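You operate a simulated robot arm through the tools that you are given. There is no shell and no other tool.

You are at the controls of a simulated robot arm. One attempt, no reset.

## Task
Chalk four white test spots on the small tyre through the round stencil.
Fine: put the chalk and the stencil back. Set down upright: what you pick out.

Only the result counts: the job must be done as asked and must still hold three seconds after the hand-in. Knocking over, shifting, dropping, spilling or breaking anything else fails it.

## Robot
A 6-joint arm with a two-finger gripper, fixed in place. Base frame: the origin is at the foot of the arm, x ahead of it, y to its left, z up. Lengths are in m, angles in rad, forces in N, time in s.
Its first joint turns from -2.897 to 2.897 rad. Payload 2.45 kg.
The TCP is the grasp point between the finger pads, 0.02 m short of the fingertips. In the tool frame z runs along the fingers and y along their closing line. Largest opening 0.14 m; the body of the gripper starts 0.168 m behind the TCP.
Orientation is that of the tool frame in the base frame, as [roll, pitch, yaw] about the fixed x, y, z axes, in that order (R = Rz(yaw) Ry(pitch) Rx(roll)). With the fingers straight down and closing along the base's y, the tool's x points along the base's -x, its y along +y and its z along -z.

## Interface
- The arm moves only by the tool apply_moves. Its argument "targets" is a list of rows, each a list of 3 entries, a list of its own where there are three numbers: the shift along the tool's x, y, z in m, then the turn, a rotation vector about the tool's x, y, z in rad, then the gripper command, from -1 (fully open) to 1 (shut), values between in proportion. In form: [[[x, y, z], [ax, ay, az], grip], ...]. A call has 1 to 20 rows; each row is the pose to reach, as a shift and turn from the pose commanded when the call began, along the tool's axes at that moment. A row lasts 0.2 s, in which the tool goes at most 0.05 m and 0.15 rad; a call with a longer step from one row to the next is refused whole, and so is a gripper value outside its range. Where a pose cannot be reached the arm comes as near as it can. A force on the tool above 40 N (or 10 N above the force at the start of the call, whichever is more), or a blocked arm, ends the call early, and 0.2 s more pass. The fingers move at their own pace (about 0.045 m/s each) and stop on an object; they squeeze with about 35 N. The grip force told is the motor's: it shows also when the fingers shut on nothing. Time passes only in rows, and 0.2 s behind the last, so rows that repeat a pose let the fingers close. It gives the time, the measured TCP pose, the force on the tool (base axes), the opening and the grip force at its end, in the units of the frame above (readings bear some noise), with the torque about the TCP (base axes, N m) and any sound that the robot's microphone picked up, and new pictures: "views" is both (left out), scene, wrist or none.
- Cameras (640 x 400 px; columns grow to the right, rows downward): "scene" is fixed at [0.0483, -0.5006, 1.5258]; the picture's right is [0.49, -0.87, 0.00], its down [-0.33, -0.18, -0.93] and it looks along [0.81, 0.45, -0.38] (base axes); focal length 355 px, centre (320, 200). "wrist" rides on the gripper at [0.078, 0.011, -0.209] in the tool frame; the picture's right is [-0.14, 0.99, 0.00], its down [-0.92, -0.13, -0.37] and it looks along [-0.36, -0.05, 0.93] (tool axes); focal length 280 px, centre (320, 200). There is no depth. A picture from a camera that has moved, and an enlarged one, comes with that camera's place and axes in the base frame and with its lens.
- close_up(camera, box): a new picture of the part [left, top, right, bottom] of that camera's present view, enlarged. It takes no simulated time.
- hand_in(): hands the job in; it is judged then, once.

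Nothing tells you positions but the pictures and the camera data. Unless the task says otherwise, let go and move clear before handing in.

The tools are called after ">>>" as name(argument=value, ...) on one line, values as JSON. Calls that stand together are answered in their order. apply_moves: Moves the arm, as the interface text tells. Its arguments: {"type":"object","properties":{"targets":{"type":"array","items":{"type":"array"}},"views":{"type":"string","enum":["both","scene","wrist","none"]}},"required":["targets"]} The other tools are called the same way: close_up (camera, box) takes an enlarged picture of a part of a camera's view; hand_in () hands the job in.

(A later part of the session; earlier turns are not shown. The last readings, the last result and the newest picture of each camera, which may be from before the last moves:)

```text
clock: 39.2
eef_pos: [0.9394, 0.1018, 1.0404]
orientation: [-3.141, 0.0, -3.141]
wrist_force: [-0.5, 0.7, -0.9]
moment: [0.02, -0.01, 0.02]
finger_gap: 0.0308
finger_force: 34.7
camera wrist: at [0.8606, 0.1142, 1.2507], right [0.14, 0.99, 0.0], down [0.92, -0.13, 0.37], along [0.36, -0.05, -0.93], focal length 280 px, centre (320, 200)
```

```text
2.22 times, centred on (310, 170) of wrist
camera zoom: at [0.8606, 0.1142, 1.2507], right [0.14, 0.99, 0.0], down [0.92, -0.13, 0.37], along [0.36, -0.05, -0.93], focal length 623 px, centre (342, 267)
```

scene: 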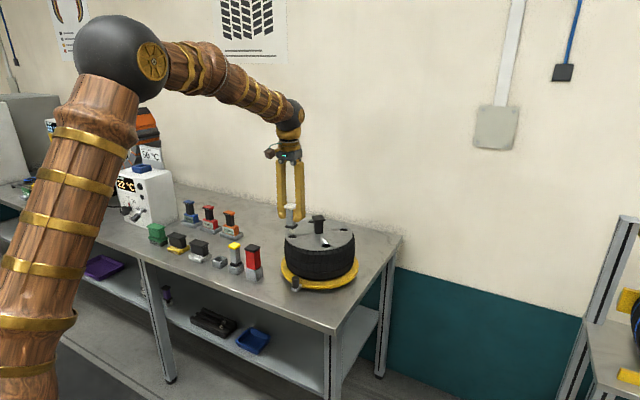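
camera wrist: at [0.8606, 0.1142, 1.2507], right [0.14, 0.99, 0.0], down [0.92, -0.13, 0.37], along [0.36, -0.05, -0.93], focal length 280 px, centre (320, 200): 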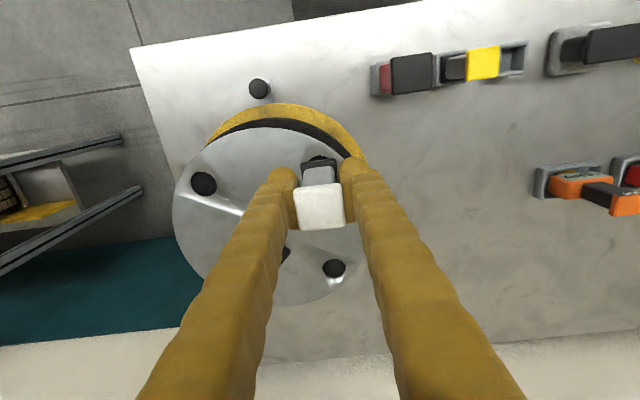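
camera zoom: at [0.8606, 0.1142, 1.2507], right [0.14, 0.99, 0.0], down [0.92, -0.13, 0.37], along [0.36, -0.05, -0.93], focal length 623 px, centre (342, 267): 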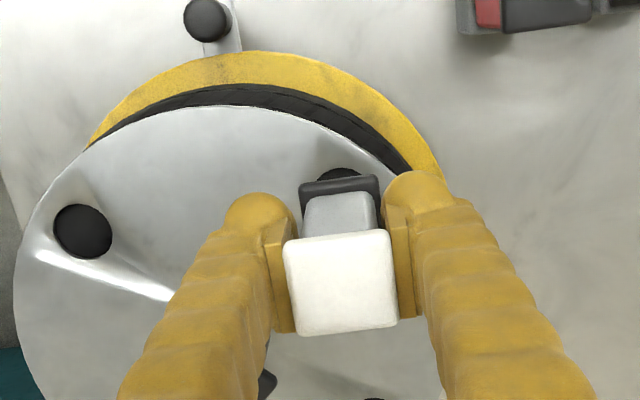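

Both views show the chalk aligned within about 1–2 mm. I'll keep going down in small steps.

>>> apply_moves(targets=[[[0, -0.001, 0.004], [0, 0, 0], 1], [[0, -0.001, 0.007], [0, 0, 0], 1]], views="none")

>>> close_up(camera="scene", box=[275, 205, 345, 265])

```text
clock: 39.8
eef_pos: [0.9393, 0.0995, 1.0352]
orientation: [3.141, -0.001, -3.141]
wrist_force: [0.8, 0.4, -1.1]
moment: [0.0, -0.02, -0.02]
finger_gap: 0.0308
finger_force: 34.9
```

```text
6.67 times, centred on (310, 235) of scene
camera zoom: at [0.0483, -0.5006, 1.5258], right [0.49, -0.87, 0.0], down [-0.33, -0.18, -0.93], along [0.81, 0.45, -0.38], focal length 2368 px, centre (387, -33)
```

zoom: 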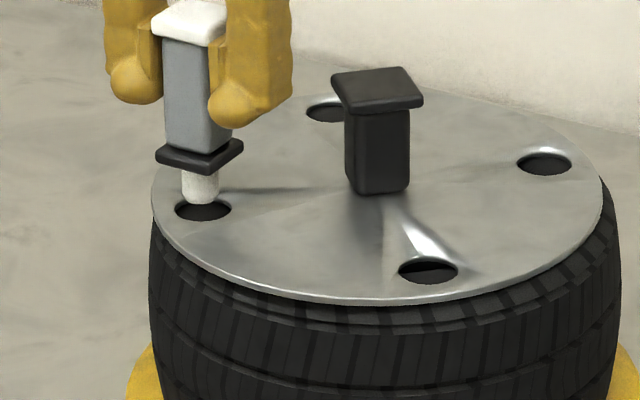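

The tip is now at the mouth of the hole. I'll take a few more millimetres.

>>> apply_moves(targets=[[[0, 0, 0.003], [0, 0, 0], 1], [[0, 0, 0.003], [0, 0, 0], 1]], views="none")

>>> close_up(camera="scene", box=[275, 205, 345, 265])

```text
clock: 40.4
eef_pos: [0.9399, 0.0995, 1.0299]
orientation: [3.141, 0.0, 3.141]
wrist_force: [0.9, -0.9, 0.0]
moment: [0.01, -0.02, 0.0]
finger_gap: 0.0305
finger_force: 35.1
```

```text
6.67 times, centred on (310, 235) of scene
camera zoom: at [0.0483, -0.5006, 1.5258], right [0.49, -0.87, 0.0], down [-0.33, -0.18, -0.93], along [0.81, 0.45, -0.38], focal length 2368 px, centre (387, -33)
```

zoom: 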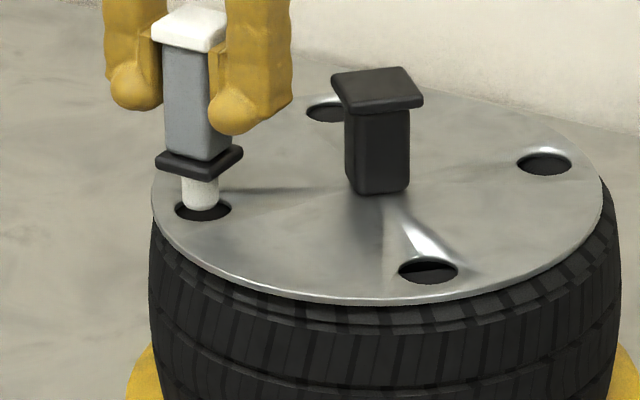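

The tip is through the hole and the force may just be changing. I'll go 2 mm further.

>>> apply_moves(targets=[[[0, 0, 0.002], [0, 0, 0], 1], [[0, 0, 0.002], [0, 0, 0], 1]], views="none")

>>> close_up(camera="scene", box=[275, 205, 345, 265])

```text
clock: 41.0
eef_pos: [0.9387, 0.102, 1.0288]
orientation: [3.141, 0.0, -3.141]
wrist_force: [-0.1, 1.1, -0.9]
moment: [0.03, -0.01, 0.04]
finger_gap: 0.0305
finger_force: 34.4
```

```text
6.67 times, centred on (310, 235) of scene
camera zoom: at [0.0483, -0.5006, 1.5258], right [0.49, -0.87, 0.0], down [-0.33, -0.18, -0.93], along [0.81, 0.45, -0.38], focal length 2368 px, centre (387, -33)
```

zoom: 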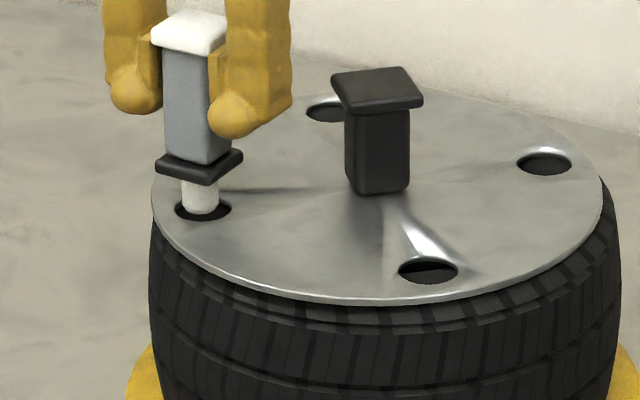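

>>> apply_moves(targets=[[[0, -0.0005, 0.002], [0, 0, 0], 1], [[0, -0.0005, 0.002], [0, 0, 0], 1]], views="none")

```text
clock: 41.6
eef_pos: [0.9371, 0.0993, 1.0276]
orientation: [-3.141, 0.0, -3.141]
wrist_force: [-0.2, 0.3, -0.9]
moment: [0.01, 0.0, -0.02]
finger_gap: 0.0304
finger_force: 34.7
```

Still no contact, so I'll step down another 2 mm.

>>> apply_moves(targets=[[[0, 0, 0.002], [0, 0, 0], 1], [[0, 0, 0.002], [0, 0, 0], 1]], views="none")

>>> close_up(camera="scene", box=[275, 205, 345, 265])

>>> close_up(camera="wrist", box=[200, 80, 420, 260])

```text
clock: 42.2
eef_pos: [0.9383, 0.1005, 1.025]
orientation: [3.142, 0.001, 3.141]
wrist_force: [0.5, -0.3, -0.6]
moment: [0.01, -0.01, -0.01]
finger_gap: 0.0306
finger_force: 34.8
```

```text
6.67 times, centred on (310, 235) of scene
camera zoom: at [0.0483, -0.5006, 1.5258], right [0.49, -0.87, 0.0], down [-0.33, -0.18, -0.93], along [0.81, 0.45, -0.38], focal length 2368 px, centre (387, -33)
```

zoom: 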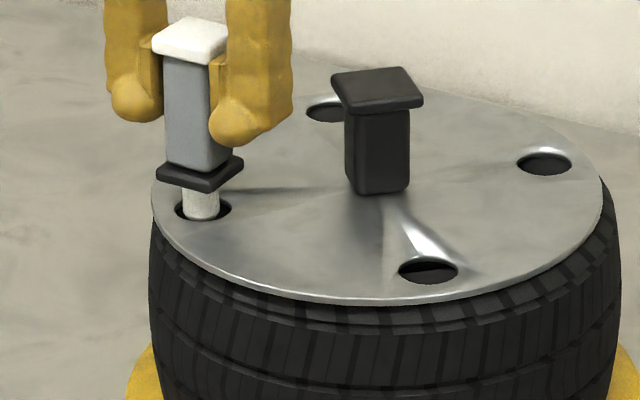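

```text
2.22 times, centred on (310, 170) of wrist
camera zoom: at [0.86, 0.1126, 1.2345], right [0.14, 0.99, 0.0], down [0.92, -0.13, 0.37], along [0.36, -0.05, -0.93], focal length 623 px, centre (342, 267)
```

zoom: 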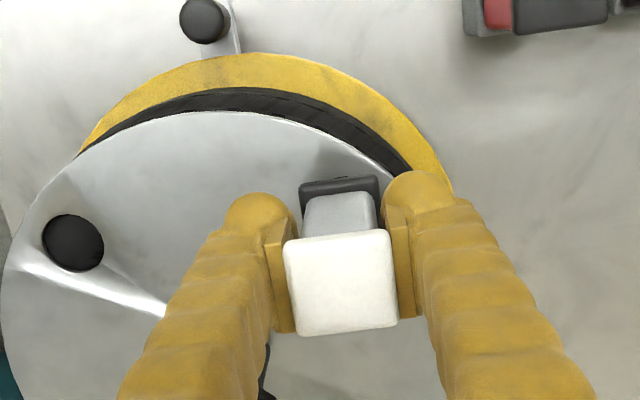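

The tip is inside the hole, and the tyre surface is still a little lower. I'll keep descending.

>>> apply_moves(targets=[[[0, 0, 0.002], [0, 0, 0], 1], [[0, 0, 0.002], [0, 0, 0], 1]], views="none")

```text
clock: 42.8
eef_pos: [0.9384, 0.0998, 1.0226]
orientation: [-3.141, -0.001, -3.141]
wrist_force: [0.2, 0.5, 1.2]
moment: [0.02, 0.0, -0.01]
finger_gap: 0.0308
finger_force: 34.5
```

The force is up by about 2 N, so this may be first contact. I'll go 1.5 mm further and look.

>>> apply_moves(targets=[[[0, 0, 0.0015], [0, 0, 0], 1], [[0, 0, 0.0015], [0, 0, 0], 1]], views="none")

>>> close_up(camera="scene", box=[275, 205, 345, 265])

```text
clock: 43.4
eef_pos: [0.9381, 0.101, 1.0213]
orientation: [3.14, 0.001, -3.141]
wrist_force: [-0.3, -2.3, 20.8]
moment: [-0.35, -0.01, -0.06]
finger_gap: 0.0308
finger_force: 34.7
```

```text
6.67 times, centred on (310, 235) of scene
camera zoom: at [0.0483, -0.5006, 1.5258], right [0.49, -0.87, 0.0], down [-0.33, -0.18, -0.93], along [0.81, 0.45, -0.38], focal length 2368 px, centre (387, -33)
```

zoom: 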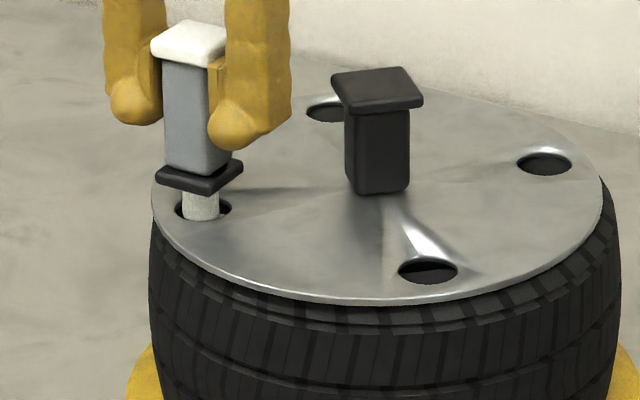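

There's firm contact of about 20 N. I'll lift off and check for a mark.

>>> apply_moves(targets=[[[0, 0, -0.002], [0, 0, 0], 1], [[0, 0, -0.012], [0, 0, 0], 1], [[0, 0, -0.03], [0, 0, 0], 1], [[0, 0, -0.06], [0, 0, 0], 1], [[0, 0, -0.08], [0, 0, 0], 1]])

>>> close_up(camera="scene", box=[275, 205, 345, 265])

>>> close_up(camera="wrist", box=[200, 80, 420, 260])

```text
clock: 44.6
eef_pos: [0.9363, 0.1015, 1.1009]
orientation: [3.141, -0.005, 3.14]
wrist_force: [0.3, -0.5, -0.8]
moment: [0.02, 0.01, 0.0]
finger_gap: 0.0307
finger_force: 34.7
camera wrist: at [0.8593, 0.1128, 1.3111], right [0.14, 0.99, 0.0], down [0.92, -0.13, 0.37], along [0.36, -0.05, -0.93], focal length 280 px, centre (320, 200)
```

scene: 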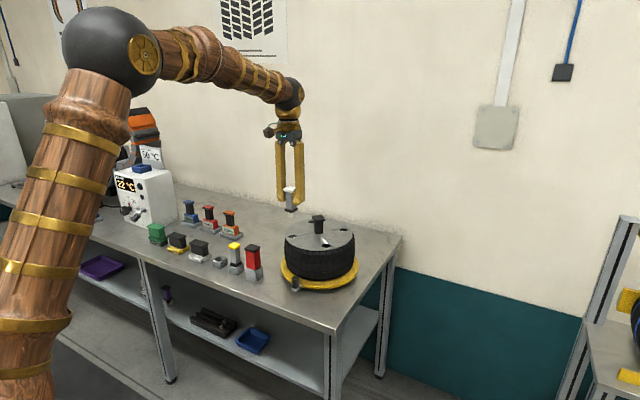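
wrist: 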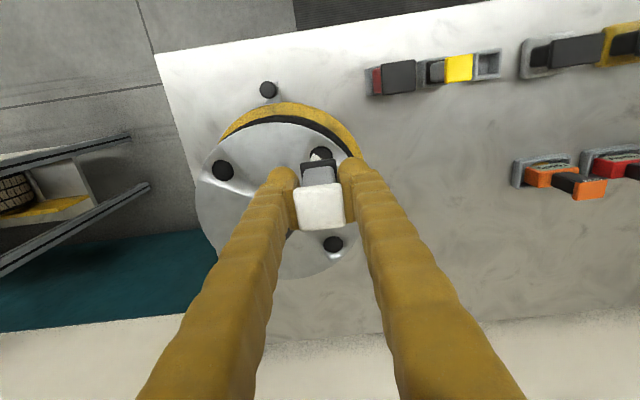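

```text
6.67 times, centred on (310, 235) of scene
camera zoom: at [0.0483, -0.5006, 1.5258], right [0.49, -0.87, 0.0], down [-0.33, -0.18, -0.93], along [0.81, 0.45, -0.38], focal length 2368 px, centre (387, -33)
```

zoom: 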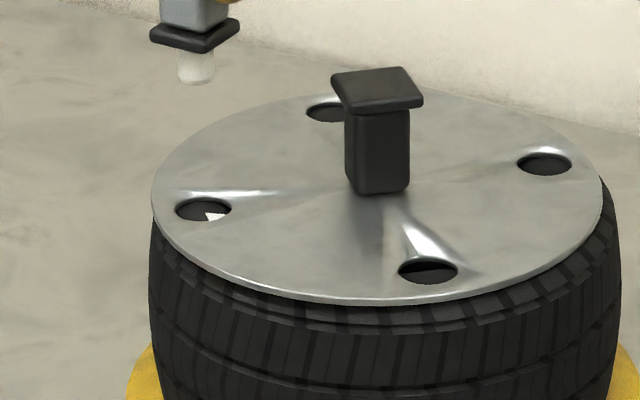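

```text
2.22 times, centred on (310, 170) of wrist
camera zoom: at [0.8593, 0.1128, 1.3111], right [0.14, 0.99, 0.0], down [0.92, -0.13, 0.37], along [0.36, -0.05, -0.93], focal length 623 px, centre (342, 267)
```

zoom: 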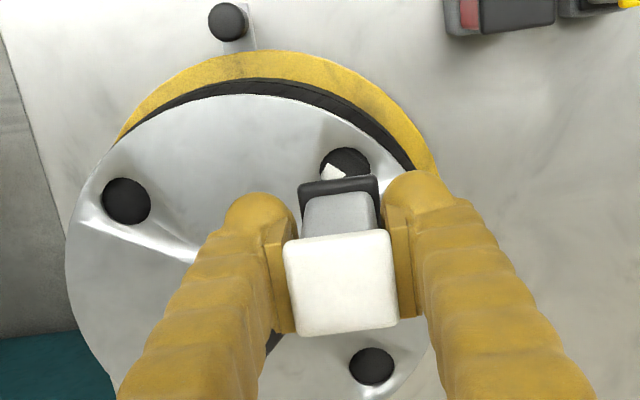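

There's a white spot on the tyre under the near-left hole. I'll move high to the near-right hole, which also gives a clear view of that spot.

>>> apply_moves(targets=[[[0, -0.043, -0.01], [0, 0, 0], 1], [[-0.001, -0.086, -0.01], [0, 0, 0], 1], [[-0.001, -0.129, 0], [0, 0, 0], 1], [[-0.001, -0.129, 0], [0, 0, 0], 1]])

>>> close_up(camera="scene", box=[275, 205, 345, 265])

>>> close_up(camera="wrist", box=[240, 80, 460, 260])

```text
clock: 45.6
eef_pos: [0.94, -0.0296, 1.1019]
orientation: [-3.141, 0.0, 3.142]
wrist_force: [0.0, 0.2, 0.2]
moment: [-0.02, 0.01, 0.02]
finger_gap: 0.0308
finger_force: 34.9
camera wrist: at [0.8615, -0.018, 1.3122], right [0.14, 0.99, 0.0], down [0.92, -0.13, 0.37], along [0.36, -0.05, -0.93], focal length 280 px, centre (320, 200)
```

scene: 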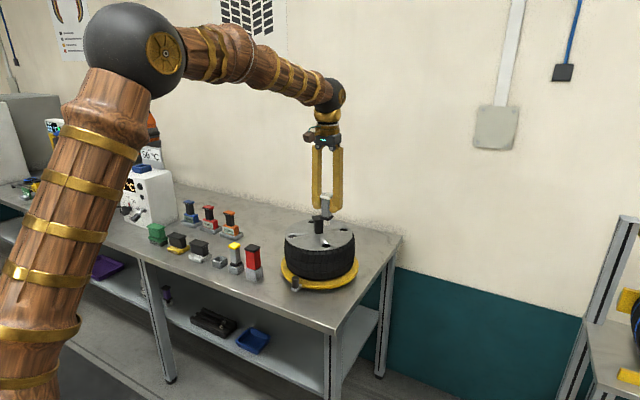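
wrist: 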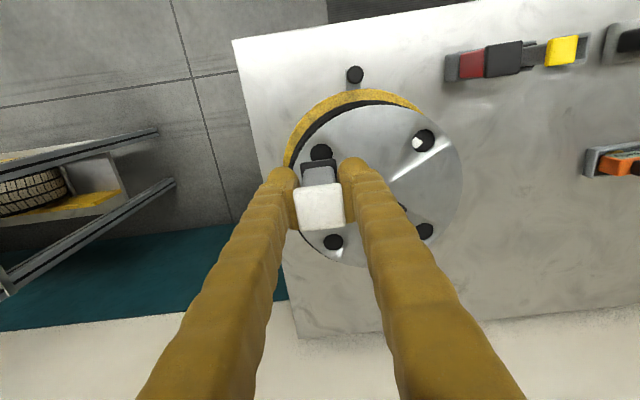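

```text
6.67 times, centred on (310, 235) of scene
camera zoom: at [0.0483, -0.5006, 1.5258], right [0.49, -0.87, 0.0], down [-0.33, -0.18, -0.93], along [0.81, 0.45, -0.38], focal length 2368 px, centre (387, -33)
```

zoom: 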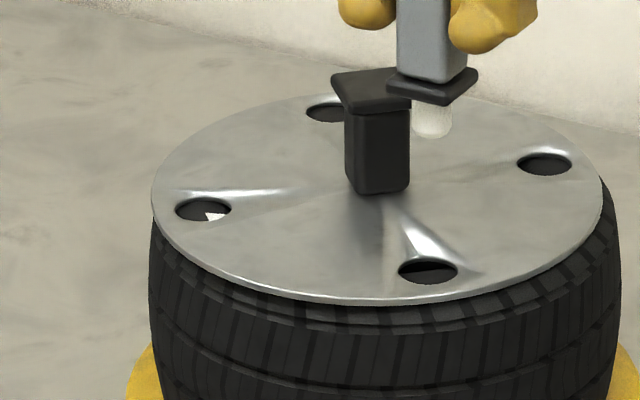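

```text
2.22 times, centred on (350, 170) of wrist
camera zoom: at [0.8615, -0.018, 1.3122], right [0.14, 0.99, 0.0], down [0.92, -0.13, 0.37], along [0.36, -0.05, -0.93], focal length 623 px, centre (253, 267)
```

zoom: 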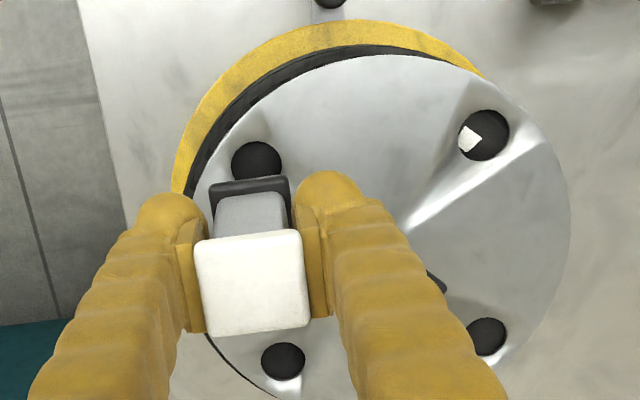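

The spot shows clearly. I'll go down toward the near-right hole with a small correction.

>>> apply_moves(targets=[[[0.002, 0.001, 0.02], [0, 0, 0], 1], [[0.002, 0.001, 0.045], [0, 0, 0], 1], [[0.002, 0.001, 0.06], [0, 0, 0], 1], [[0.002, 0.001, 0.06], [0, 0, 0], 1], [[0.002, 0.001, 0.06], [0, 0, 0], 1]])

>>> close_up(camera="scene", box=[295, 205, 365, 265])

>>> close_up(camera="wrist", box=[240, 80, 460, 260])

```text
clock: 46.8
eef_pos: [0.9383, -0.0278, 1.0416]
orientation: [-3.141, 0.001, 3.141]
wrist_force: [0.0, 0.4, -1.2]
moment: [0.02, -0.02, -0.02]
finger_gap: 0.0307
finger_force: 35.2
camera wrist: at [0.8596, -0.0157, 1.2525], right [0.14, 0.99, 0.0], down [0.92, -0.13, 0.37], along [0.36, -0.05, -0.93], focal length 280 px, centre (320, 200)
```

scene: 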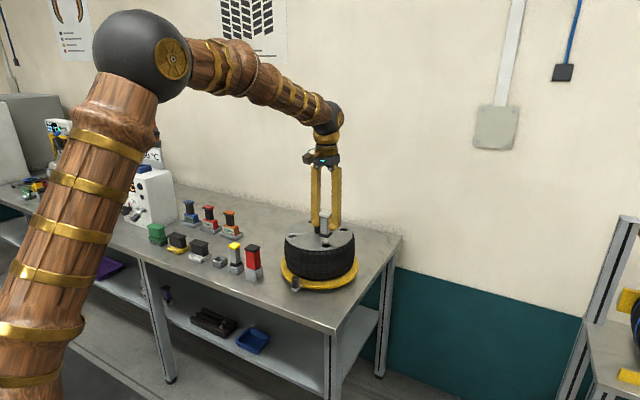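
wrist: 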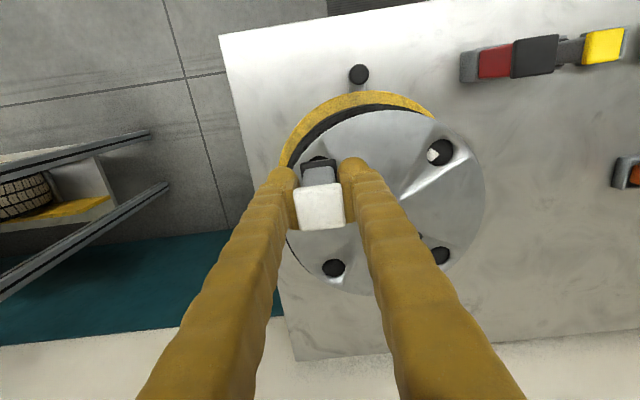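

```text
6.67 times, centred on (330, 235) of scene
camera zoom: at [0.0483, -0.5006, 1.5258], right [0.49, -0.87, 0.0], down [-0.33, -0.18, -0.93], along [0.81, 0.45, -0.38], focal length 2368 px, centre (253, -33)
```

zoom: 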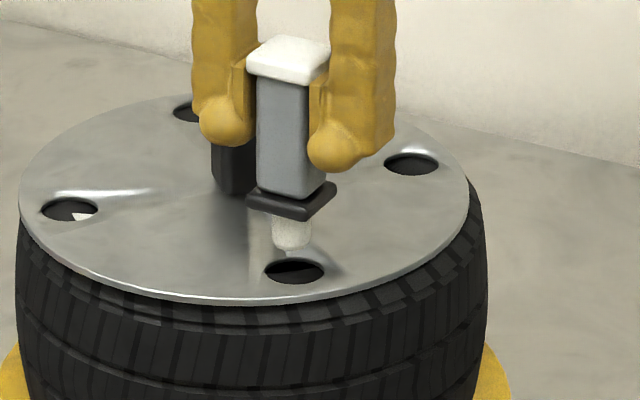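

```text
2.22 times, centred on (350, 170) of wrist
camera zoom: at [0.8596, -0.0157, 1.2525], right [0.14, 0.99, 0.0], down [0.92, -0.13, 0.37], along [0.36, -0.05, -0.93], focal length 623 px, centre (253, 267)
```

zoom: 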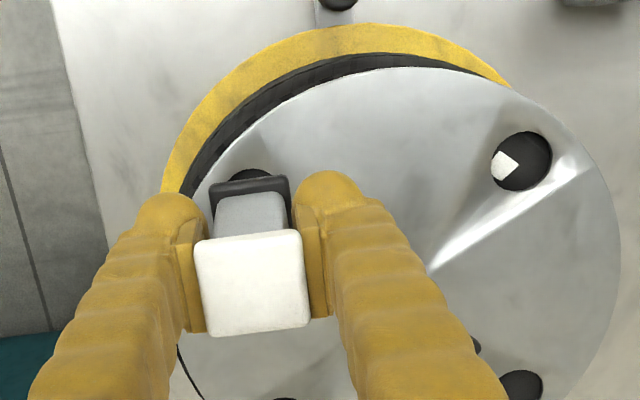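

It's aligned. I'll descend through the hole to just above contact height.

>>> apply_moves(targets=[[[0, -0.001, 0.006], [0, 0, 0], 1], [[0, -0.001, 0.012], [0, 0, 0], 1], [[0, -0.001, 0.0165], [0, 0, 0], 1], [[0, -0.001, 0.0165], [0, 0, 0], 1]], views="none")

>>> close_up(camera="scene", box=[295, 205, 365, 265])

```text
clock: 47.8
eef_pos: [0.9378, -0.0288, 1.0251]
orientation: [3.14, 0.001, -3.141]
wrist_force: [-0.1, 0.3, -0.8]
moment: [0.01, 0.02, 0.02]
finger_gap: 0.0306
finger_force: 34.8
```

```text
6.67 times, centred on (330, 235) of scene
camera zoom: at [0.0483, -0.5006, 1.5258], right [0.49, -0.87, 0.0], down [-0.33, -0.18, -0.93], along [0.81, 0.45, -0.38], focal length 2368 px, centre (253, -33)
```

zoom: 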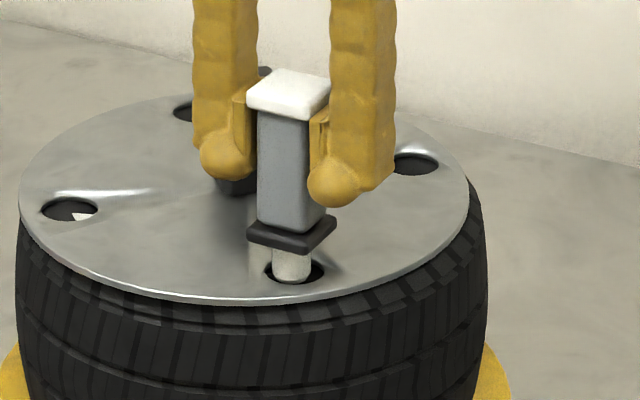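

The stick is inside the hole. I'll step down gently to touch the tyre.

>>> apply_moves(targets=[[[0, -0.001, 0.002], [0, 0, 0], 1], [[0, -0.001, 0.002], [0, 0, 0], 1]], views="none")

```text
clock: 48.4
eef_pos: [0.9371, -0.0306, 1.0227]
orientation: [3.141, 0.0, -3.14]
wrist_force: [0.2, 0.7, 0.9]
moment: [0.07, -0.02, 0.0]
finger_gap: 0.0306
finger_force: 35.2
```

>>> apply_moves(targets=[[[0, 0, 0.0015], [0, 0, 0], 1], [[0, 0, 0.0015], [0, 0, 0], 1]], views="none")

```text
clock: 49.0
eef_pos: [0.9375, -0.0282, 1.0227]
orientation: [3.141, 0.002, -3.141]
wrist_force: [-4.5, -4.5, 21.8]
moment: [-0.28, 0.25, -0.03]
finger_gap: 0.0306
finger_force: 35.0
```

There's contact at about 22 N again. I'll lift off and check the mark.

>>> apply_moves(targets=[[[0, 0, -0.002], [0, 0, 0], 1], [[0, 0, -0.012], [0, 0, 0], 1], [[0, 0, -0.03], [0, 0, 0], 1], [[0, 0, -0.06], [0, 0, 0], 1], [[0, 0, -0.09], [0, 0, 0], 1], [[0, 0, -0.11], [0, 0, 0], 1]])

>>> close_up(camera="scene", box=[285, 205, 365, 265])

>>> close_up(camera="wrist", box=[240, 80, 460, 260])

```text
clock: 50.4
eef_pos: [0.9375, -0.0319, 1.1316]
orientation: [-3.141, 0.001, -3.142]
wrist_force: [-0.5, -0.7, -1.2]
moment: [0.02, 0.02, -0.03]
finger_gap: 0.0307
finger_force: 35.3
camera wrist: at [0.8593, -0.0196, 1.3412], right [0.14, 0.99, 0.0], down [0.92, -0.13, 0.37], along [0.36, -0.05, -0.93], focal length 280 px, centre (320, 200)
```

scene: 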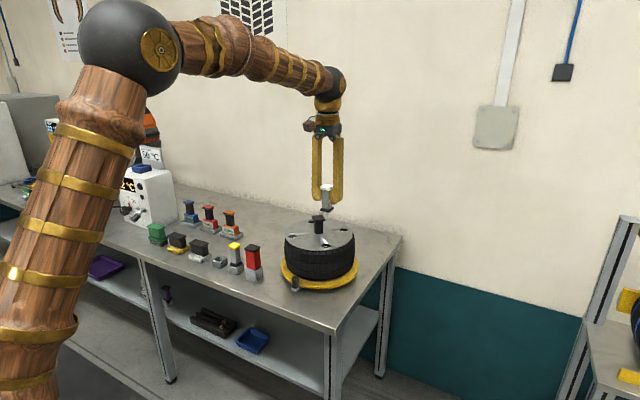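
wrist: 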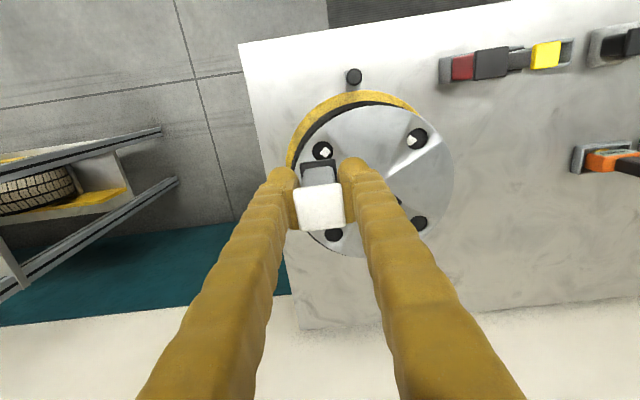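

```text
6.67 times, centred on (325, 235) of scene
camera zoom: at [0.0483, -0.5006, 1.5258], right [0.49, -0.87, 0.0], down [-0.33, -0.18, -0.93], along [0.81, 0.45, -0.38], focal length 2368 px, centre (287, -33)
```

zoom: 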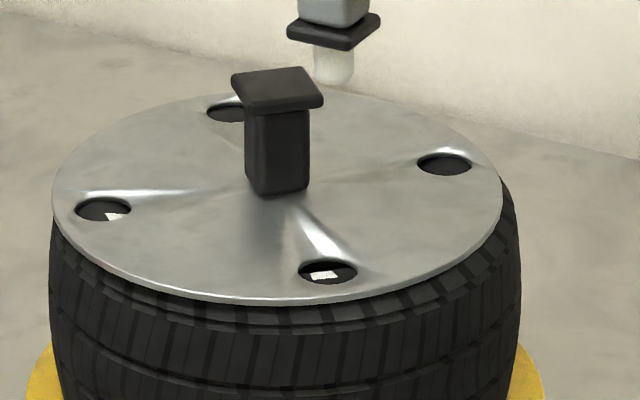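

```text
2.22 times, centred on (350, 170) of wrist
camera zoom: at [0.8593, -0.0196, 1.3412], right [0.14, 0.99, 0.0], down [0.92, -0.13, 0.37], along [0.36, -0.05, -0.93], focal length 623 px, centre (253, 267)
```

zoom: 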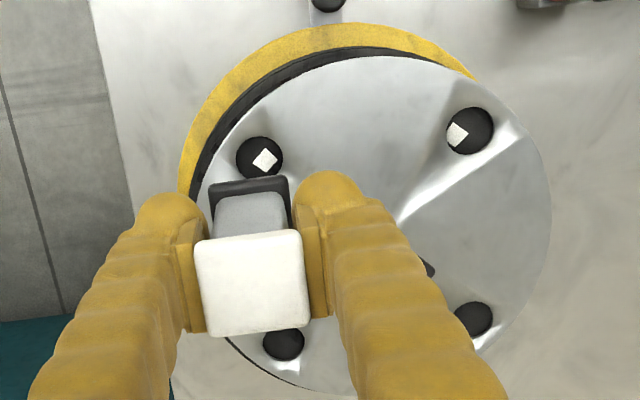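

Two clean spots are visible in the near holes. Next I'll move above the far-right hole.

>>> apply_moves(targets=[[[-0.033, 0.001, 0], [0, 0, 0], 1], [[-0.066, 0.0015, 0], [0, 0, 0], 1], [[-0.099, 0.002, 0], [0, 0, 0], 1], [[-0.1305, 0.0025, 0], [0, 0, 0], 1], [[-0.1305, 0.0025, 0.02], [0, 0, 0], 1], [[-0.1305, 0.0025, 0.03], [0, 0, 0], 1], [[-0.1305, 0.0025, 0.03], [0, 0, 0], 1]])

>>> close_up(camera="scene", box=[285, 195, 375, 265])

>>> close_up(camera="wrist", box=[240, 60, 460, 240])

```text
clock: 52.0
eef_pos: [1.0683, -0.0254, 1.1021]
orientation: [3.141, -0.001, -3.141]
wrist_force: [-0.9, -0.1, -1.0]
moment: [0.05, 0.0, 0.02]
finger_gap: 0.0305
finger_force: 35.7
camera wrist: at [0.9892, -0.0139, 1.3117], right [0.14, 0.99, 0.0], down [0.92, -0.13, 0.37], along [0.36, -0.05, -0.93], focal length 280 px, centre (320, 200)
```

scene: 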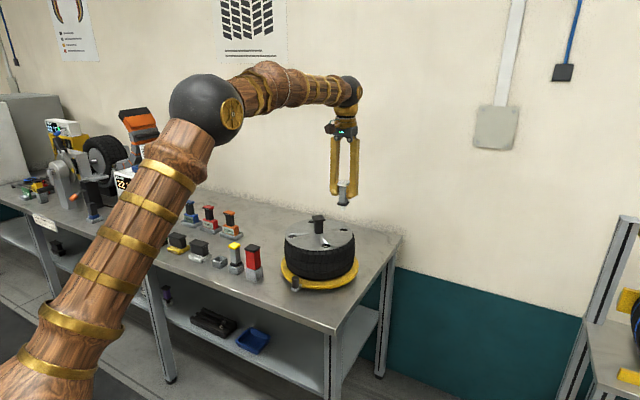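
wrist: 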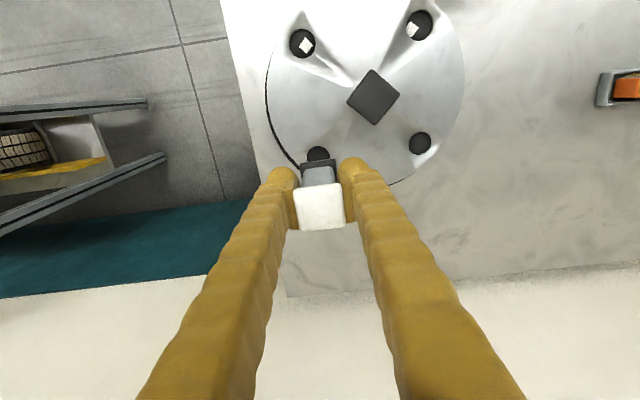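

```text
5.71 times, centred on (330, 230) of scene
camera zoom: at [0.0483, -0.5006, 1.5258], right [0.49, -0.87, 0.0], down [-0.33, -0.18, -0.93], along [0.81, 0.45, -0.38], focal length 2030 px, centre (263, 29)
```

zoom: 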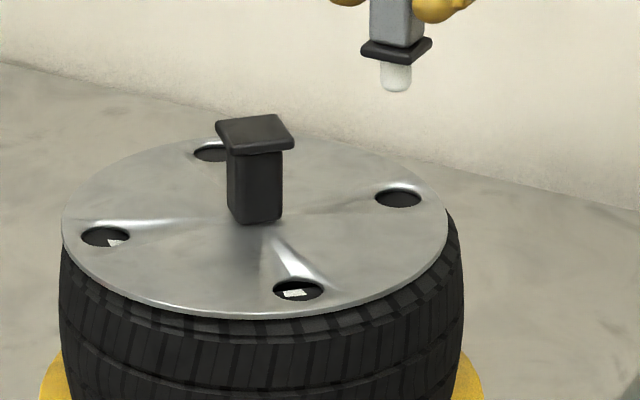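

```text
2.22 times, centred on (350, 150) of wrist
camera zoom: at [0.9892, -0.0139, 1.3117], right [0.14, 0.99, 0.0], down [0.92, -0.13, 0.37], along [0.36, -0.05, -0.93], focal length 623 px, centre (253, 311)
```

zoom: 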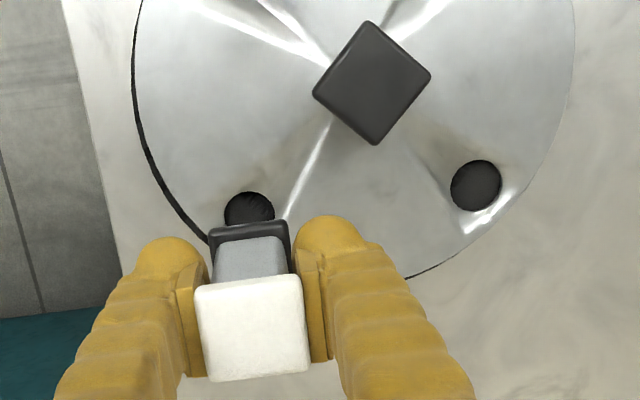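

The far-right hole needs a shift of about 2 mm in each axis. I'll correct and descend above it.

>>> apply_moves(targets=[[[-0.002, -0.0025, 0.02], [0, 0, 0], 1], [[-0.002, -0.0025, 0.045], [0, 0, 0], 1], [[-0.002, -0.0025, 0.06], [0, 0, 0], 1], [[-0.002, -0.0025, 0.06], [0, 0, 0], 1], [[-0.002, -0.0025, 0.06], [0, 0, 0], 1]])

>>> close_up(camera="scene", box=[300, 205, 370, 265])

>>> close_up(camera="wrist", box=[240, 60, 460, 240])

```text
clock: 53.2
eef_pos: [1.0686, -0.0307, 1.0404]
orientation: [3.141, 0.001, 3.141]
wrist_force: [-0.2, 0.2, 0.0]
moment: [-0.03, 0.0, 0.01]
finger_gap: 0.0306
finger_force: 34.9
camera wrist: at [0.9915, -0.0193, 1.2504], right [0.14, 0.99, 0.0], down [0.92, -0.13, 0.37], along [0.36, -0.05, -0.93], focal length 280 px, centre (320, 200)
```

scene: 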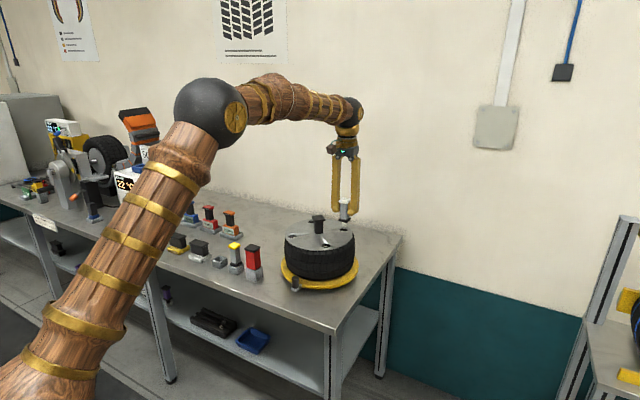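
wrist: 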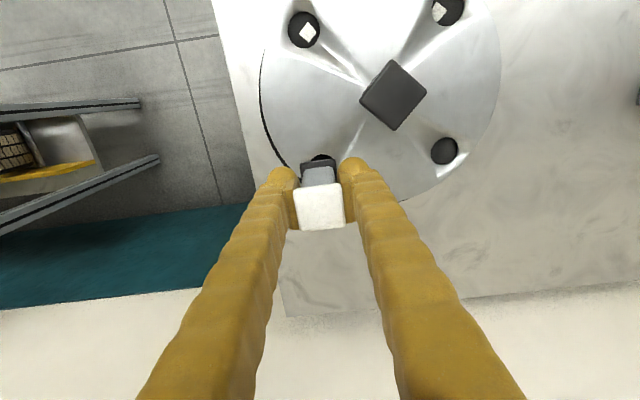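

```text
6.67 times, centred on (335, 235) of scene
camera zoom: at [0.0483, -0.5006, 1.5258], right [0.49, -0.87, 0.0], down [-0.33, -0.18, -0.93], along [0.81, 0.45, -0.38], focal length 2368 px, centre (220, -33)
```

zoom: 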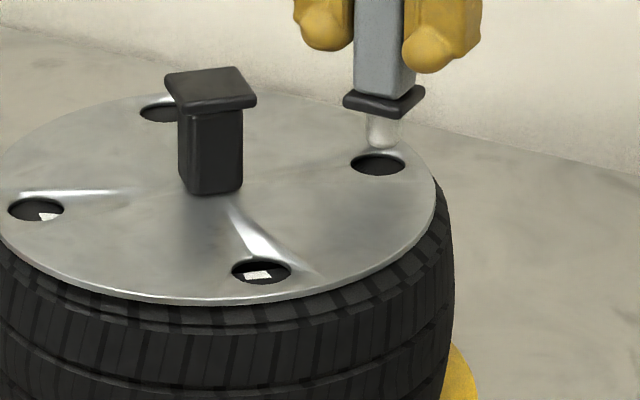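

```text
2.22 times, centred on (350, 150) of wrist
camera zoom: at [0.9915, -0.0193, 1.2504], right [0.14, 0.99, 0.0], down [0.92, -0.13, 0.37], along [0.36, -0.05, -0.93], focal length 623 px, centre (253, 311)
```

zoom: 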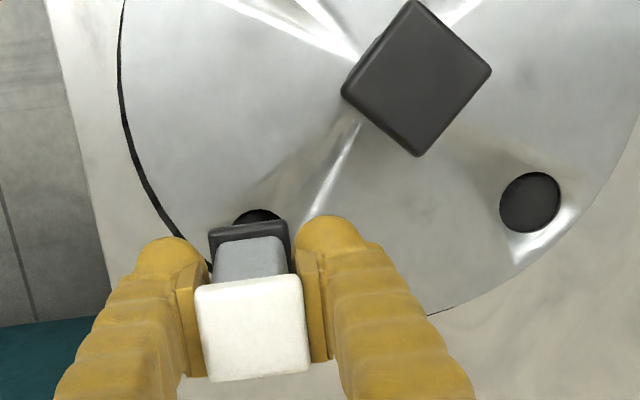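

I need about +2.5 mm in y. I'll correct that and descend into the far-right hole.

>>> apply_moves(targets=[[[0.001, 0.0025, 0.0], [0, 0, 0], 1], [[0.001, 0.0025, 0.006], [0, 0, 0], 1], [[0.001, 0.0025, 0.01], [0, 0, 0], 1], [[0.001, 0.0025, 0.01], [0, 0, 0], 1]])

>>> close_up(camera="scene", box=[300, 205, 370, 265])

>>> close_up(camera="wrist", box=[240, 60, 460, 240])

```text
clock: 54.2
eef_pos: [1.069, -0.0279, 1.0315]
orientation: [3.141, 0.0, 3.14]
wrist_force: [0.0, -1.1, -0.2]
moment: [0.0, -0.01, 0.01]
finger_gap: 0.0307
finger_force: 34.9
camera wrist: at [0.9912, -0.0156, 1.2411], right [0.14, 0.99, 0.0], down [0.92, -0.13, 0.37], along [0.37, -0.05, -0.93], focal length 280 px, centre (320, 200)
```

scene: 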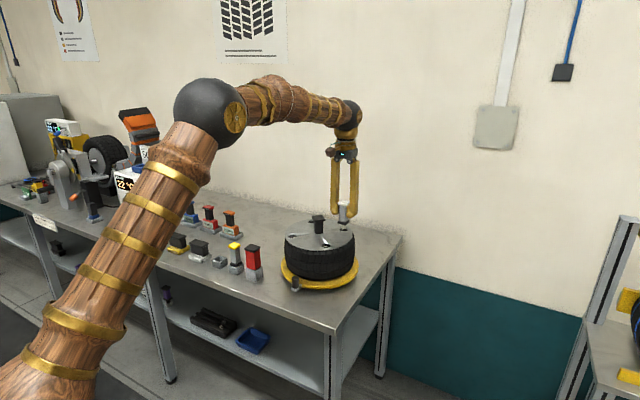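
wrist: 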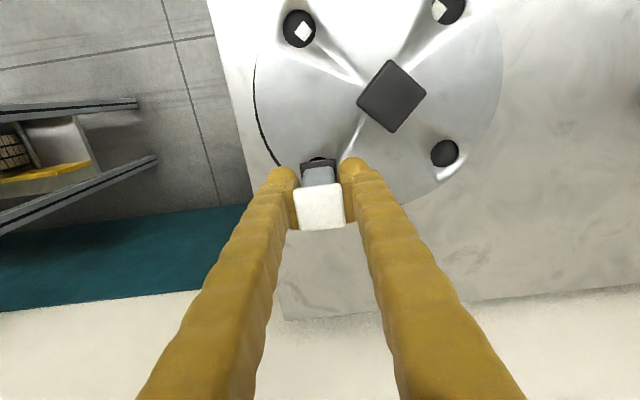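

```text
6.67 times, centred on (335, 235) of scene
camera zoom: at [0.0483, -0.5006, 1.5258], right [0.49, -0.87, 0.0], down [-0.33, -0.18, -0.93], along [0.81, 0.45, -0.38], focal length 2368 px, centre (220, -33)
```

zoom: 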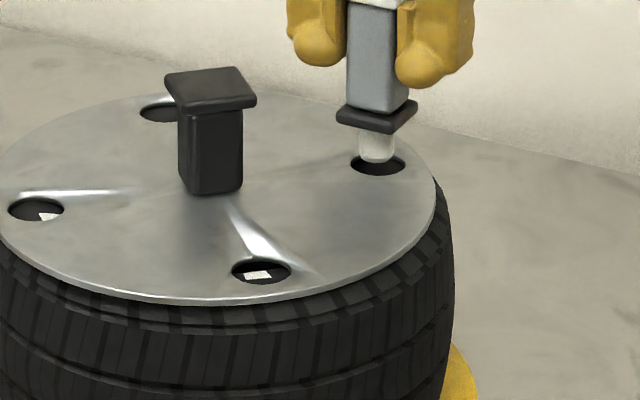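

```text
2.22 times, centred on (350, 150) of wrist
camera zoom: at [0.9912, -0.0156, 1.2411], right [0.14, 0.99, 0.0], down [0.92, -0.13, 0.37], along [0.37, -0.05, -0.93], focal length 623 px, centre (253, 311)
```

zoom: 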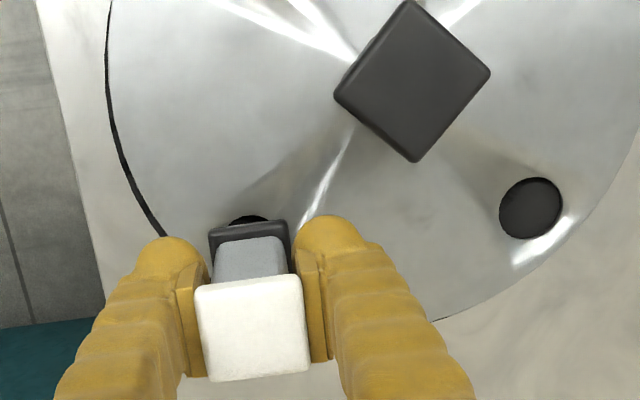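

It's aligned and the tip is entering the hole. I'll descend to touch.

>>> apply_moves(targets=[[[0, 0, 0.003], [0, 0, 0], 1], [[0, 0, 0.0065], [0, 0, 0], 1], [[0, 0, 0.0065], [0, 0, 0], 1]], views="none")

>>> close_up(camera="scene", box=[300, 205, 370, 265])

```text
clock: 55.0
eef_pos: [1.0692, -0.0273, 1.0243]
orientation: [-3.14, 0.0, -3.141]
wrist_force: [-0.3, 0.3, 0.0]
moment: [0.01, 0.03, -0.01]
finger_gap: 0.0305
finger_force: 35.0
```

```text
6.67 times, centred on (335, 235) of scene
camera zoom: at [0.0483, -0.5006, 1.5258], right [0.49, -0.87, 0.0], down [-0.33, -0.18, -0.93], along [0.81, 0.45, -0.38], focal length 2368 px, centre (220, -33)
```

zoom: 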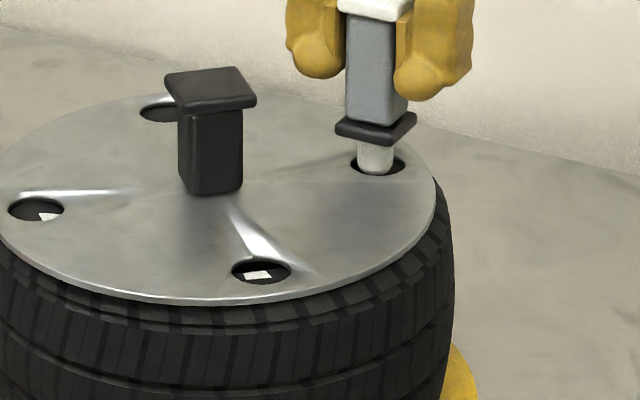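

>>> apply_moves(targets=[[[0, 0, 0.002], [0, 0, 0], 1], [[0, 0, 0.002], [0, 0, 0], 1]], views="none")

```text
clock: 55.6
eef_pos: [1.0682, -0.0271, 1.0227]
orientation: [-3.141, -0.001, -3.141]
wrist_force: [0.4, -0.3, -0.2]
moment: [0.01, -0.02, 0.0]
finger_gap: 0.0311
finger_force: 35.0
```

Not touching yet, so I'll go another 1.5 mm.

>>> apply_moves(targets=[[[0, 0, 0.0015], [0, 0, 0], 1], [[0, 0, 0.0015], [0, 0, 0], 1]], views="none")

```text
clock: 56.2
eef_pos: [1.0686, -0.0272, 1.0228]
orientation: [-3.141, 0.002, -3.14]
wrist_force: [-6.1, -0.4, 19.7]
moment: [-0.07, 0.37, -0.01]
finger_gap: 0.0308
finger_force: 35.0
```

Contact at about 20 N. I'll lift off and move high to the far-left hole.

>>> apply_moves(targets=[[[0, 0, -0.002], [0, 0, 0], 1], [[0, 0, -0.012], [0, 0, 0], 1], [[0, 0, -0.03], [0, 0, 0], 1], [[0, 0, -0.06], [0, 0, 0], 1], [[0, 0, -0.08], [0, 0, 0], 1], [[0, 0.03, -0.095], [0, 0, 0], 1], [[0, 0.065, -0.095], [0, 0, 0], 1], [[0, 0.1, -0.095], [0, 0, 0], 1], [[0, 0.1285, -0.08], [0, 0, 0], 1], [[0, 0.1285, -0.08], [0, 0, 0], 1], [[0, 0.1285, -0.08], [0, 0, 0], 1]])

>>> close_up(camera="scene", box=[285, 195, 375, 265])

>>> close_up(camera="wrist", box=[170, 60, 390, 240])

```text
clock: 58.6
eef_pos: [1.0703, 0.1035, 1.1006]
orientation: [3.141, 0.001, 3.141]
wrist_force: [0.1, 0.1, -1.1]
moment: [-0.03, 0.0, 0.06]
finger_gap: 0.0306
finger_force: 35.0
camera wrist: at [0.992, 0.115, 1.3102], right [0.14, 0.99, 0.0], down [0.92, -0.13, 0.37], along [0.36, -0.05, -0.93], focal length 280 px, centre (320, 200)
```

scene: 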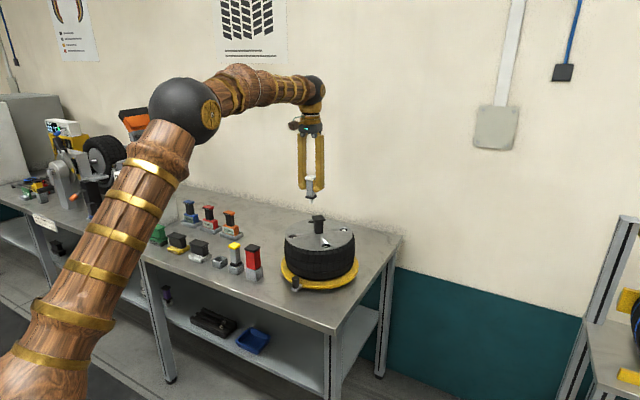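
wrist: 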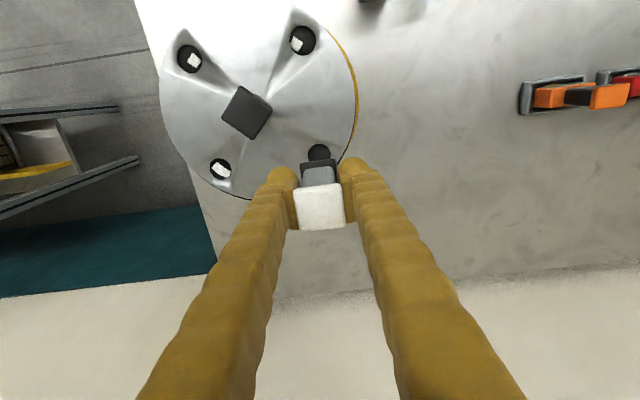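

```text
5.71 times, centred on (330, 230) of scene
camera zoom: at [0.0483, -0.5006, 1.5258], right [0.49, -0.87, 0.0], down [-0.33, -0.18, -0.93], along [0.81, 0.45, -0.38], focal length 2030 px, centre (263, 29)
```

zoom: 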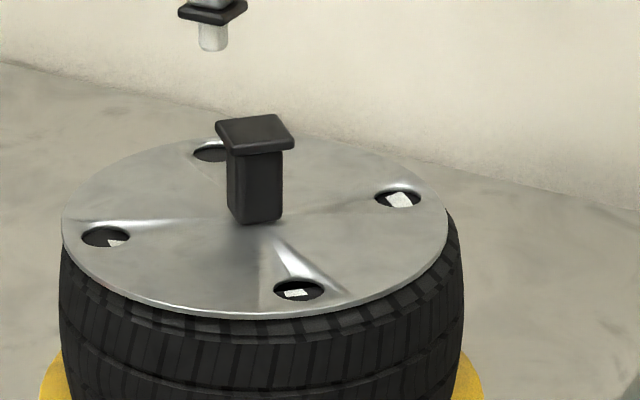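

```text
2.22 times, centred on (280, 150) of wrist
camera zoom: at [0.992, 0.115, 1.3102], right [0.14, 0.99, 0.0], down [0.92, -0.13, 0.37], along [0.36, -0.05, -0.93], focal length 623 px, centre (409, 311)
```

zoom: 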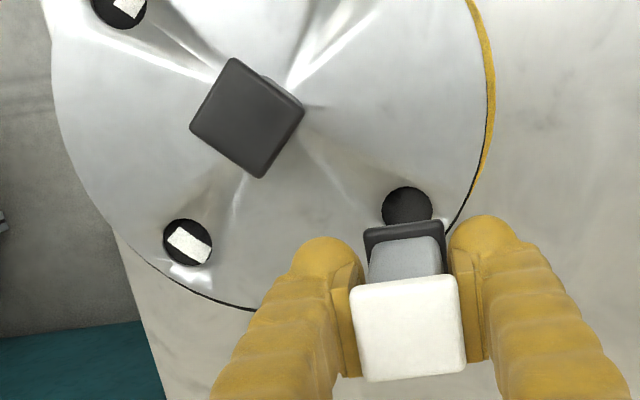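

There's a third spot. The far-left hole is aligned within about 1 mm, so I'll descend.

>>> apply_moves(targets=[[[0.001, -0.001, 0.02], [0, 0, 0], 1], [[0.001, -0.001, 0.045], [0, 0, 0], 1], [[0.001, -0.001, 0.06], [0, 0, 0], 1], [[0.001, -0.001, 0.065], [0, 0, 0], 1], [[0.001, -0.001, 0.065], [0, 0, 0], 1]])

>>> close_up(camera="scene", box=[290, 200, 360, 260])

>>> close_up(camera="wrist", box=[170, 60, 390, 240])

```text
clock: 59.8
eef_pos: [1.0682, 0.1, 1.0363]
orientation: [-3.141, 0.0, -3.141]
wrist_force: [0.3, -0.8, -0.3]
moment: [0.01, 0.0, -0.01]
finger_gap: 0.0307
finger_force: 34.7
camera wrist: at [0.9902, 0.1122, 1.2457], right [0.14, 0.99, 0.0], down [0.92, -0.13, 0.37], along [0.36, -0.05, -0.93], focal length 280 px, centre (320, 200)
```

scene: 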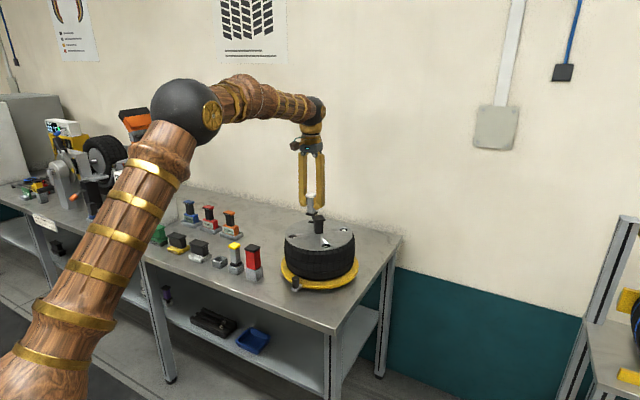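
wrist: 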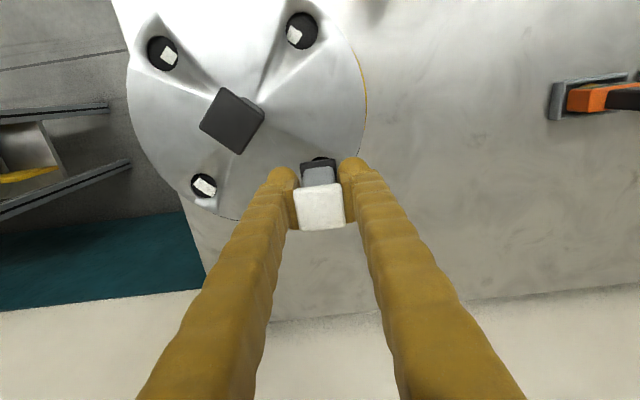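

```text
6.67 times, centred on (325, 230) of scene
camera zoom: at [0.0483, -0.5006, 1.5258], right [0.49, -0.87, 0.0], down [-0.33, -0.18, -0.93], along [0.81, 0.45, -0.38], focal length 2368 px, centre (287, 0)
```

zoom: 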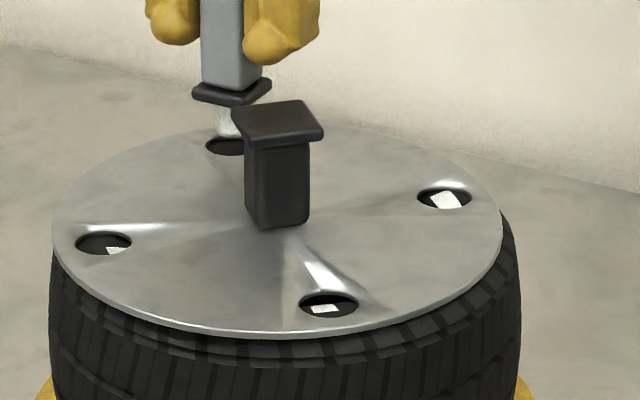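

```text
2.22 times, centred on (280, 150) of wrist
camera zoom: at [0.9902, 0.1122, 1.2457], right [0.14, 0.99, 0.0], down [0.92, -0.13, 0.37], along [0.36, -0.05, -0.93], focal length 623 px, centre (409, 311)
```

zoom: 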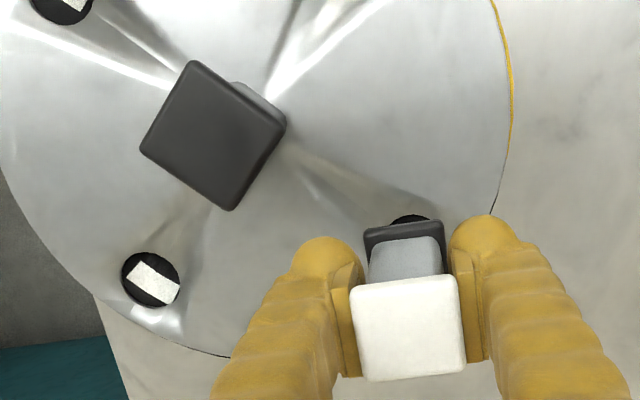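

It's aligned in both views. I'll descend to touch the fourth spot.

>>> apply_moves(targets=[[[0, 0, 0.004], [0, 0, 0], 1], [[0, 0, 0.008], [0, 0, 0], 1], [[0, 0, 0.0115], [0, 0, 0], 1], [[0, 0, 0.0115], [0, 0, 0], 1]], views="none")

>>> close_up(camera="scene", box=[290, 200, 360, 260])

```text
clock: 60.8
eef_pos: [1.0663, 0.0996, 1.0253]
orientation: [-3.141, 0.0, 3.14]
wrist_force: [-0.1, -0.6, -0.4]
moment: [0.0, 0.02, 0.03]
finger_gap: 0.0304
finger_force: 35.6
```

```text
6.67 times, centred on (325, 230) of scene
camera zoom: at [0.0483, -0.5006, 1.5258], right [0.49, -0.87, 0.0], down [-0.33, -0.18, -0.93], along [0.81, 0.45, -0.38], focal length 2368 px, centre (287, 0)
```

zoom: 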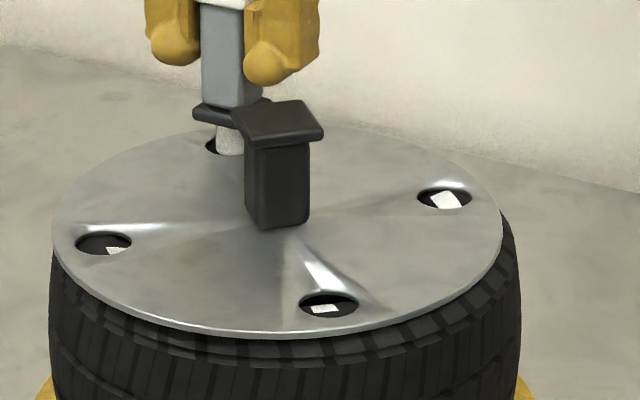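

>>> apply_moves(targets=[[[0, 0, 0.002], [0, 0, 0], 1], [[0, 0, 0.002], [0, 0, 0], 1]], views="none")

```text
clock: 61.4
eef_pos: [1.067, 0.0995, 1.0232]
orientation: [-3.14, 0.001, -3.142]
wrist_force: [0.0, -1.1, 9.2]
moment: [-0.05, -0.05, 0.01]
finger_gap: 0.0305
finger_force: 34.8
```

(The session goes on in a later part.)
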